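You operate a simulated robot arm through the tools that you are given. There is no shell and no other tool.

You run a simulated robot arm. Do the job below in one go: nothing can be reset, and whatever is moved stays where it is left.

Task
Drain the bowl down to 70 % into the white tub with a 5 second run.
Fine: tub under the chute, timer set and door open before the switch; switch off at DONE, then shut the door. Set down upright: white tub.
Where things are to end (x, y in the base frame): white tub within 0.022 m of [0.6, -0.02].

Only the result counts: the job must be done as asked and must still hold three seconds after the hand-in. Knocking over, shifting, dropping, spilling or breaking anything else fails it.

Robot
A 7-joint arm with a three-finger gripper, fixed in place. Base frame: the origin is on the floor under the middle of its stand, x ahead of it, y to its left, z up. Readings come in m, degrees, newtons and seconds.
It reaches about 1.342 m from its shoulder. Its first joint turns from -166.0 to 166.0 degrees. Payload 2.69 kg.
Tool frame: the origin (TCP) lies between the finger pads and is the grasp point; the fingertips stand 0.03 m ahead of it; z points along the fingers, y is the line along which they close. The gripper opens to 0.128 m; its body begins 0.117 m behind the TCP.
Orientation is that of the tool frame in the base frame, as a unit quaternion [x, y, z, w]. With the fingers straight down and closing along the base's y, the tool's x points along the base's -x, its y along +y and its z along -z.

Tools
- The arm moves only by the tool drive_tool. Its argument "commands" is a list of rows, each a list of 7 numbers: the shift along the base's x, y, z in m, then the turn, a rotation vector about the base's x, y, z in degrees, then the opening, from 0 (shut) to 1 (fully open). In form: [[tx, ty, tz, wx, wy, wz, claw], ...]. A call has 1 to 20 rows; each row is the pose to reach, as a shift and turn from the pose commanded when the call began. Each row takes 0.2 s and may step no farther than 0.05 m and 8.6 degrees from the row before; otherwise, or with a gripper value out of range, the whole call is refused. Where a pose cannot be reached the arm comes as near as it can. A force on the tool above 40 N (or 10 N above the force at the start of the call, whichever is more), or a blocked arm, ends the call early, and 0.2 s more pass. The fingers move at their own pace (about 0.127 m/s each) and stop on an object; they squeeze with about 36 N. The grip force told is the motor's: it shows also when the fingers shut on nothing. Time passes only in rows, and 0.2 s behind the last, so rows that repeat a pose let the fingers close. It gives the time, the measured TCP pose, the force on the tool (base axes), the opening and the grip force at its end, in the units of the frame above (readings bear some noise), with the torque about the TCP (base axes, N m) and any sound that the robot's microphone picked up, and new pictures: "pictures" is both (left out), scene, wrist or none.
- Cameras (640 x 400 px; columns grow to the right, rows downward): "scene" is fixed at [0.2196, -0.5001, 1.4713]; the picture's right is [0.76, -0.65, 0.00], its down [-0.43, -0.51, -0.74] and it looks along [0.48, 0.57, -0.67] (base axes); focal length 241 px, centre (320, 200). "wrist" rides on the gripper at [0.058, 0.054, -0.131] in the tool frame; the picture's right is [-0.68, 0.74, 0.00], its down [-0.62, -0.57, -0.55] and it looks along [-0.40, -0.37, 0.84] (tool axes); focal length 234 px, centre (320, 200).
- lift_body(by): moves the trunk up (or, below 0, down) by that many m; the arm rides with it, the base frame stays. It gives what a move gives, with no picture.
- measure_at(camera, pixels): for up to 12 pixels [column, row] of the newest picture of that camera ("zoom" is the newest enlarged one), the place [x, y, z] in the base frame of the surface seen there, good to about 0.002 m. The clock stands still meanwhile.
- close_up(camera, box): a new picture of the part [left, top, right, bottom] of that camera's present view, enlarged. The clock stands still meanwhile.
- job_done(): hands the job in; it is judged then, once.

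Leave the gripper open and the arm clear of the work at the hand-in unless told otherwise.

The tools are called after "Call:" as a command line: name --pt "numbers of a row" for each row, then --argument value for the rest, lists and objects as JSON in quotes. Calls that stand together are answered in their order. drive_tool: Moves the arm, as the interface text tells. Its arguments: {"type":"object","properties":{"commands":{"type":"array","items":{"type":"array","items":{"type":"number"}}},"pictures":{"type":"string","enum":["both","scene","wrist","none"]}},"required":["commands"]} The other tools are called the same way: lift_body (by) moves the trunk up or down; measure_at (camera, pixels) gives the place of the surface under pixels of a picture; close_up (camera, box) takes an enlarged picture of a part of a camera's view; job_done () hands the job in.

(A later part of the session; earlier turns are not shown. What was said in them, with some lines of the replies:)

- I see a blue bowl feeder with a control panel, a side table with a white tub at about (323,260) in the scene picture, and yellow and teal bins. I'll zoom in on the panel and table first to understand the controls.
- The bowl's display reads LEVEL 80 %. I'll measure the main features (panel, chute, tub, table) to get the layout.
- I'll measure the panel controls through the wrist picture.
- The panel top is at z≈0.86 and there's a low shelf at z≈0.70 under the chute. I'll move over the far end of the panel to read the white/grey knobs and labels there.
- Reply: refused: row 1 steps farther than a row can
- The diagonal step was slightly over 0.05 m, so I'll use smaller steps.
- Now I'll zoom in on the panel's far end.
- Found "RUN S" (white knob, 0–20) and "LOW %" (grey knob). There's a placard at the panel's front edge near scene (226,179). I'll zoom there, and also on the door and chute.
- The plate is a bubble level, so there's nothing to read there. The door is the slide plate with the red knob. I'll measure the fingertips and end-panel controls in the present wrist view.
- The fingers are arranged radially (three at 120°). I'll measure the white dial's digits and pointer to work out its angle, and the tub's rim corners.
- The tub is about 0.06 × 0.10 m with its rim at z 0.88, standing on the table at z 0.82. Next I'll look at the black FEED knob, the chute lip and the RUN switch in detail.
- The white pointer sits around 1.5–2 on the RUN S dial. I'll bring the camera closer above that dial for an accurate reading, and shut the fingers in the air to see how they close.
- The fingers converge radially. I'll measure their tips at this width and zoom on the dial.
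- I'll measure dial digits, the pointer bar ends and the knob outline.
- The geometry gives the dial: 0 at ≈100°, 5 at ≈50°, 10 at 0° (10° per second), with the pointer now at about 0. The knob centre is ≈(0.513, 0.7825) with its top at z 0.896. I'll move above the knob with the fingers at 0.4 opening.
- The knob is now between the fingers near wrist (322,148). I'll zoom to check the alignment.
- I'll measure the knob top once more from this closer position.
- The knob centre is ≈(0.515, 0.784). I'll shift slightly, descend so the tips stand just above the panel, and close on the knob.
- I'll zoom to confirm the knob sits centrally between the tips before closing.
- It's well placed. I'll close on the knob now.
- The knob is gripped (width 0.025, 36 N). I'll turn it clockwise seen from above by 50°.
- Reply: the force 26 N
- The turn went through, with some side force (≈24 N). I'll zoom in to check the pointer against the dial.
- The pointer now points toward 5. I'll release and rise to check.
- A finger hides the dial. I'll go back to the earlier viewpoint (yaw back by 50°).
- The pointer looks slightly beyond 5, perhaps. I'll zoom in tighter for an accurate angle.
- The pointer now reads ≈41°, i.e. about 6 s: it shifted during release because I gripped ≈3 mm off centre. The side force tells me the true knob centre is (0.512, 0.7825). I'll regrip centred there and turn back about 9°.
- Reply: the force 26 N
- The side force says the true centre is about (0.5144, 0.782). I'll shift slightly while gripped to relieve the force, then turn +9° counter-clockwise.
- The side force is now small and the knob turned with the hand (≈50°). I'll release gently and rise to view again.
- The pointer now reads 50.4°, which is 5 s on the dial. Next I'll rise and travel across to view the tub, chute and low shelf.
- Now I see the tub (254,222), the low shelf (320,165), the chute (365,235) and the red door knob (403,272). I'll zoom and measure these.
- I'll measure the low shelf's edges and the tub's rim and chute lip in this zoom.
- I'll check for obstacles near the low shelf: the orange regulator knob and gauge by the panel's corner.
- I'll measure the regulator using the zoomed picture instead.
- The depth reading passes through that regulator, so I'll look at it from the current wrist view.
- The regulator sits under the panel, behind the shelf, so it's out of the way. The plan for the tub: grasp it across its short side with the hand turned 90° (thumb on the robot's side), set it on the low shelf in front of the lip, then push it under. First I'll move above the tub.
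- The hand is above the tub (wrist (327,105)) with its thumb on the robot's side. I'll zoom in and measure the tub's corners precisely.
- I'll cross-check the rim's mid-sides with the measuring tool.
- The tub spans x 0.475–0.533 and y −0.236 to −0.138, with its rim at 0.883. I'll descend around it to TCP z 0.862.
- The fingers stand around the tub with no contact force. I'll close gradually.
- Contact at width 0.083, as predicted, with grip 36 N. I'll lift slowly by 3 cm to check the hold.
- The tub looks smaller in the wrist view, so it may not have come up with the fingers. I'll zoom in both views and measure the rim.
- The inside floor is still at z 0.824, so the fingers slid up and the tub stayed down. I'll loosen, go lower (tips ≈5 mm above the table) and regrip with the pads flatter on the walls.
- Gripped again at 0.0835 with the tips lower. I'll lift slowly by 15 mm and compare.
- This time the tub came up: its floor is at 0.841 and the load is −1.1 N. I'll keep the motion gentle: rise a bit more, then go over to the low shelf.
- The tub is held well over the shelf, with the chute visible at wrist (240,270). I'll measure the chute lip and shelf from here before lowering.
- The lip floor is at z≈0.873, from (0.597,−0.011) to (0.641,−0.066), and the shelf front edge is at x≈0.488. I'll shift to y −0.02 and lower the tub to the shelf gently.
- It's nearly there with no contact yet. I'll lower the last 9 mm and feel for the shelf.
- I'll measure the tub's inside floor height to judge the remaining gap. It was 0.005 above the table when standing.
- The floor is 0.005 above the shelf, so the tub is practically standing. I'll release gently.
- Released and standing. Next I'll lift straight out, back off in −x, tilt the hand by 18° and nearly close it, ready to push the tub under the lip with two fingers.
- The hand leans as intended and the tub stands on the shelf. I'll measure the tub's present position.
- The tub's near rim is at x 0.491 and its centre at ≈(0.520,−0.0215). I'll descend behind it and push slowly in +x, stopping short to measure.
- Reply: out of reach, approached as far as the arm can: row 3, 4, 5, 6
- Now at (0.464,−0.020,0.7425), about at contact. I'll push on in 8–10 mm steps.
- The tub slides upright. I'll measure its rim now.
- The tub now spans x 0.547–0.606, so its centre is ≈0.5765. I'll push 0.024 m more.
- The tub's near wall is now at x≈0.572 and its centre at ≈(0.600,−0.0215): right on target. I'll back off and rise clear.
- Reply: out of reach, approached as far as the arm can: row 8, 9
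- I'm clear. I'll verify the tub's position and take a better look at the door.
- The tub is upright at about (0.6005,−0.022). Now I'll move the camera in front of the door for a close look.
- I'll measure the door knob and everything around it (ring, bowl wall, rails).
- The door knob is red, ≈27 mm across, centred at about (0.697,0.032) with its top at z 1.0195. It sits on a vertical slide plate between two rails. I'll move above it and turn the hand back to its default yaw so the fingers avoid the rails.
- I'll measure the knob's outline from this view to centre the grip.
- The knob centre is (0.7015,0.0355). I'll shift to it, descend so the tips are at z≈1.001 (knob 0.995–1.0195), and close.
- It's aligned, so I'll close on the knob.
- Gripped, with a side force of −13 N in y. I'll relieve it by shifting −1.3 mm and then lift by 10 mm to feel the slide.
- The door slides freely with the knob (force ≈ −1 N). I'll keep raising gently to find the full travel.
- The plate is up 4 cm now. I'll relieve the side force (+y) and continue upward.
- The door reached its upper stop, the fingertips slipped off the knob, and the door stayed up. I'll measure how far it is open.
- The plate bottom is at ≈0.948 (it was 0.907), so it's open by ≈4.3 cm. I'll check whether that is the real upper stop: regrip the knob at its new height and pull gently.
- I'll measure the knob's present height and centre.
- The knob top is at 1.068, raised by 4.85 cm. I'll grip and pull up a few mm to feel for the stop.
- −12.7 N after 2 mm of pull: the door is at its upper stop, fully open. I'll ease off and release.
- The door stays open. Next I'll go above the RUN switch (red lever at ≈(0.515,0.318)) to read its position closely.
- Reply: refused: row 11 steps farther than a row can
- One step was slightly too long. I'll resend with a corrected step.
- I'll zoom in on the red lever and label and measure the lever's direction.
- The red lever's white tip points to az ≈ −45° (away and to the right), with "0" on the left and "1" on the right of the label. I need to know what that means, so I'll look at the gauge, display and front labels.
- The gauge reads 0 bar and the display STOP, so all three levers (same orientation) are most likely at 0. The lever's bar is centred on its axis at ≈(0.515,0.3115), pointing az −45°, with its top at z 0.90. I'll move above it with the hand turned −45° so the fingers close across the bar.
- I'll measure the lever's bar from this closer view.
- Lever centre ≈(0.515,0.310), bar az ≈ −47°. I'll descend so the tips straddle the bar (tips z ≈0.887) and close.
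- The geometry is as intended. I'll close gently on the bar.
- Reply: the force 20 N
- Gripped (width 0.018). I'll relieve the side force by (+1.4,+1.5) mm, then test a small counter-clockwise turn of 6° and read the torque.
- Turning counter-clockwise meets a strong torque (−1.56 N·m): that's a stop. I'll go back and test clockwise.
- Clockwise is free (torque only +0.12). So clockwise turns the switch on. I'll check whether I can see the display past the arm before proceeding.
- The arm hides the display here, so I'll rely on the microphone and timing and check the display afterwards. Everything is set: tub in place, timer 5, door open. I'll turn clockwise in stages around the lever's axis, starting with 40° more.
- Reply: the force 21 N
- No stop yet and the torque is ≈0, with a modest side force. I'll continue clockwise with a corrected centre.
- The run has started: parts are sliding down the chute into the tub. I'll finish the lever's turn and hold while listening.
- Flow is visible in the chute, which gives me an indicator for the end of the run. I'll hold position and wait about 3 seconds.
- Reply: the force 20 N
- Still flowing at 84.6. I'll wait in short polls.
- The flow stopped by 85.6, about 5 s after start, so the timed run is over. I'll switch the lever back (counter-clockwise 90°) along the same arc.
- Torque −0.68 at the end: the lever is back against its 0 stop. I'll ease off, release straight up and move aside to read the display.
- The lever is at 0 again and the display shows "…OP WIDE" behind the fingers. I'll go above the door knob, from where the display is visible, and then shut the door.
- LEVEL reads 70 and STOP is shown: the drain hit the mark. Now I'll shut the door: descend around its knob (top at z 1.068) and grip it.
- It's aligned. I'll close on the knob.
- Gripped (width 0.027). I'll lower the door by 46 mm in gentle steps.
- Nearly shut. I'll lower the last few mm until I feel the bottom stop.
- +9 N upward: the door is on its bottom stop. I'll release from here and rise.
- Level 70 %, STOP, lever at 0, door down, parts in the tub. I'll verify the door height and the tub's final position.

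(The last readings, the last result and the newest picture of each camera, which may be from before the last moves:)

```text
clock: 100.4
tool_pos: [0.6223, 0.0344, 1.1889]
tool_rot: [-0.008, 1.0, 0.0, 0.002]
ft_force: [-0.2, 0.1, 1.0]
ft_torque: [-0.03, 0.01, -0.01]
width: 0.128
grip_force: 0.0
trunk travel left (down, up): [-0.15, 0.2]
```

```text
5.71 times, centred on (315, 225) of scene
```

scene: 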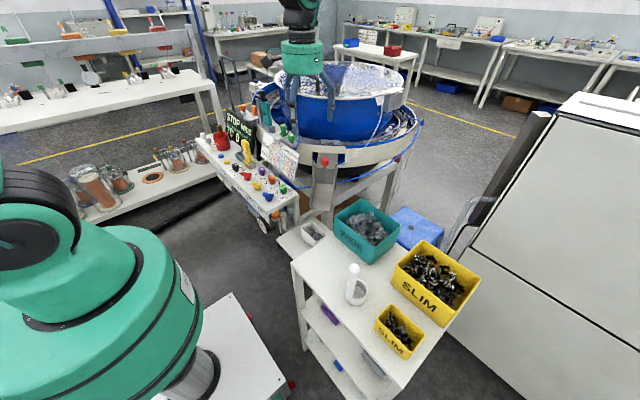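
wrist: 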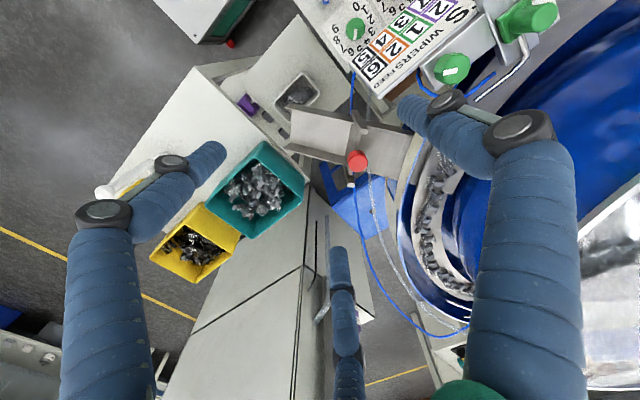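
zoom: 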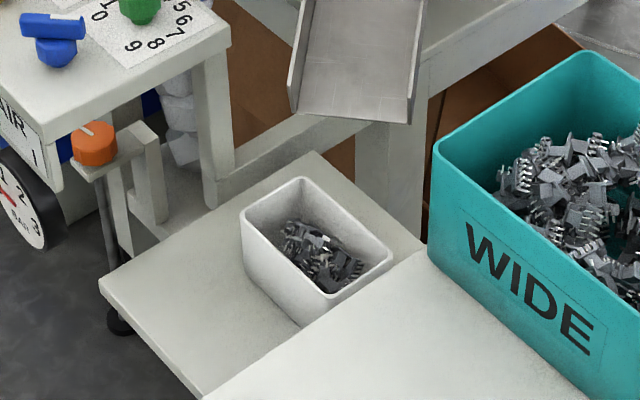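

The door knob is back at 1.0195 (shut), and the tub stands upright with the parts at ≈(0.600,−0.022). I'll retreat the arm to a clear pose with the gripper open.

Call:
drive_tool --pt "-0.04 0 0.01 0 0 0 1" --pt "-0.08 0 0.02 0 0 0 1" --pt "-0.12 0 0.03 0 0 0 1" --pt "-0.16 0.01 0.03 0 0 0 1" --pt "-0.19 0.04 0.03 0 0 0 1" --pt "-0.2 0.08 0.03 0 0 0 1" --pt "-0.2 0.12 0.03 0 0 0 1" --pt "-0.2 0.12 0.03 0 0 0 1" --pt "-0.2 0.12 0.03 0 0 0 1" --pictures "both"

Call:
close_up --camera "scene" --box '[200, 90, 350, 260]'

```text
clock: 102.4
tool_pos: [0.4214, 0.1562, 1.2142]
tool_rot: [-0.008, 1.0, 0.0, 0.0]
ft_force: [-0.4, 0.2, 0.3]
ft_torque: [-0.02, -0.01, -0.01]
width: 0.1283
grip_force: 0.0
trunk travel left (down, up): [-0.15, 0.2]
```

scene: 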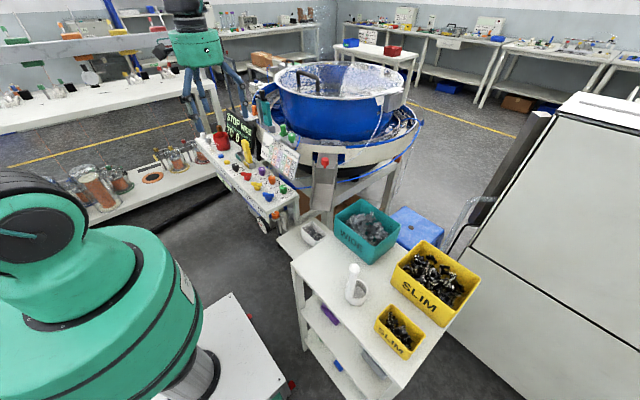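
wrist: 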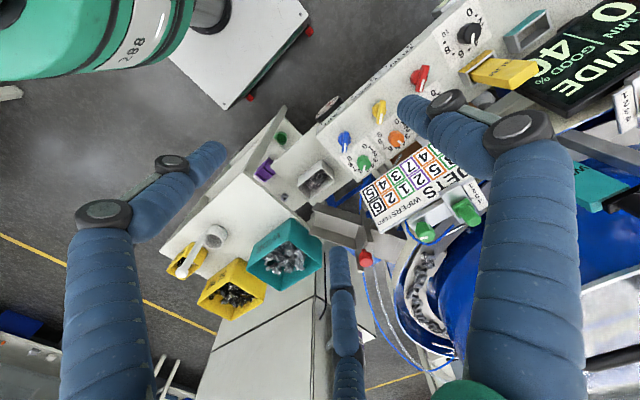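

```text
2.35 times, centred on (275, 175) of scene
```

zoom: 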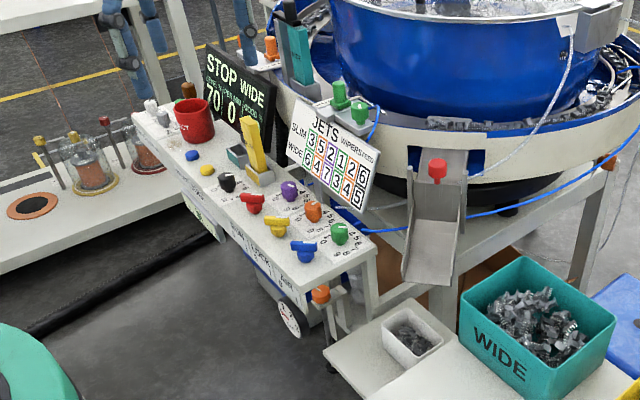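

Everything checks out: the display shows STOP with LEVEL 70, the RUN lever is at 0, and the door is shut. The tub stands upright with the parts in it at (0.600,−0.022), and the arm is clear with the gripper open. I'm handing in the job.

Call:
job_done

```text
The job is handed in.
```

The bowl is drained from 80 % to 70 % into the white tub, and I have handed the job in; I haven't seen the judge's result.

- **Order:** I put the tub under the chute, set the RUN S timer to 5 and opened the door fully, all before turning the switch on.
- **Run:** The parts flowed for about 5 seconds and then stopped. The arm hid the display at that moment, so I judged the end of the run from the flow stopping. I did not see the word DONE itself before switching off.
- **After the run:** The switch is back at 0, the door is on its bottom stop, and the display reads STOP with LEVEL 70.
- **Tub:** It stands upright at about (0.600, −0.022), roughly 2 mm from the target. I pushed it the last stretch along the shelf to get it under the chute lip.
- **Timer:** My first turn of the timer knob ended near 6, so I regripped and turned it back. It read 5 when I checked.

I saw nothing spilled or knocked over. The gripper is open and the arm is clear of the work.
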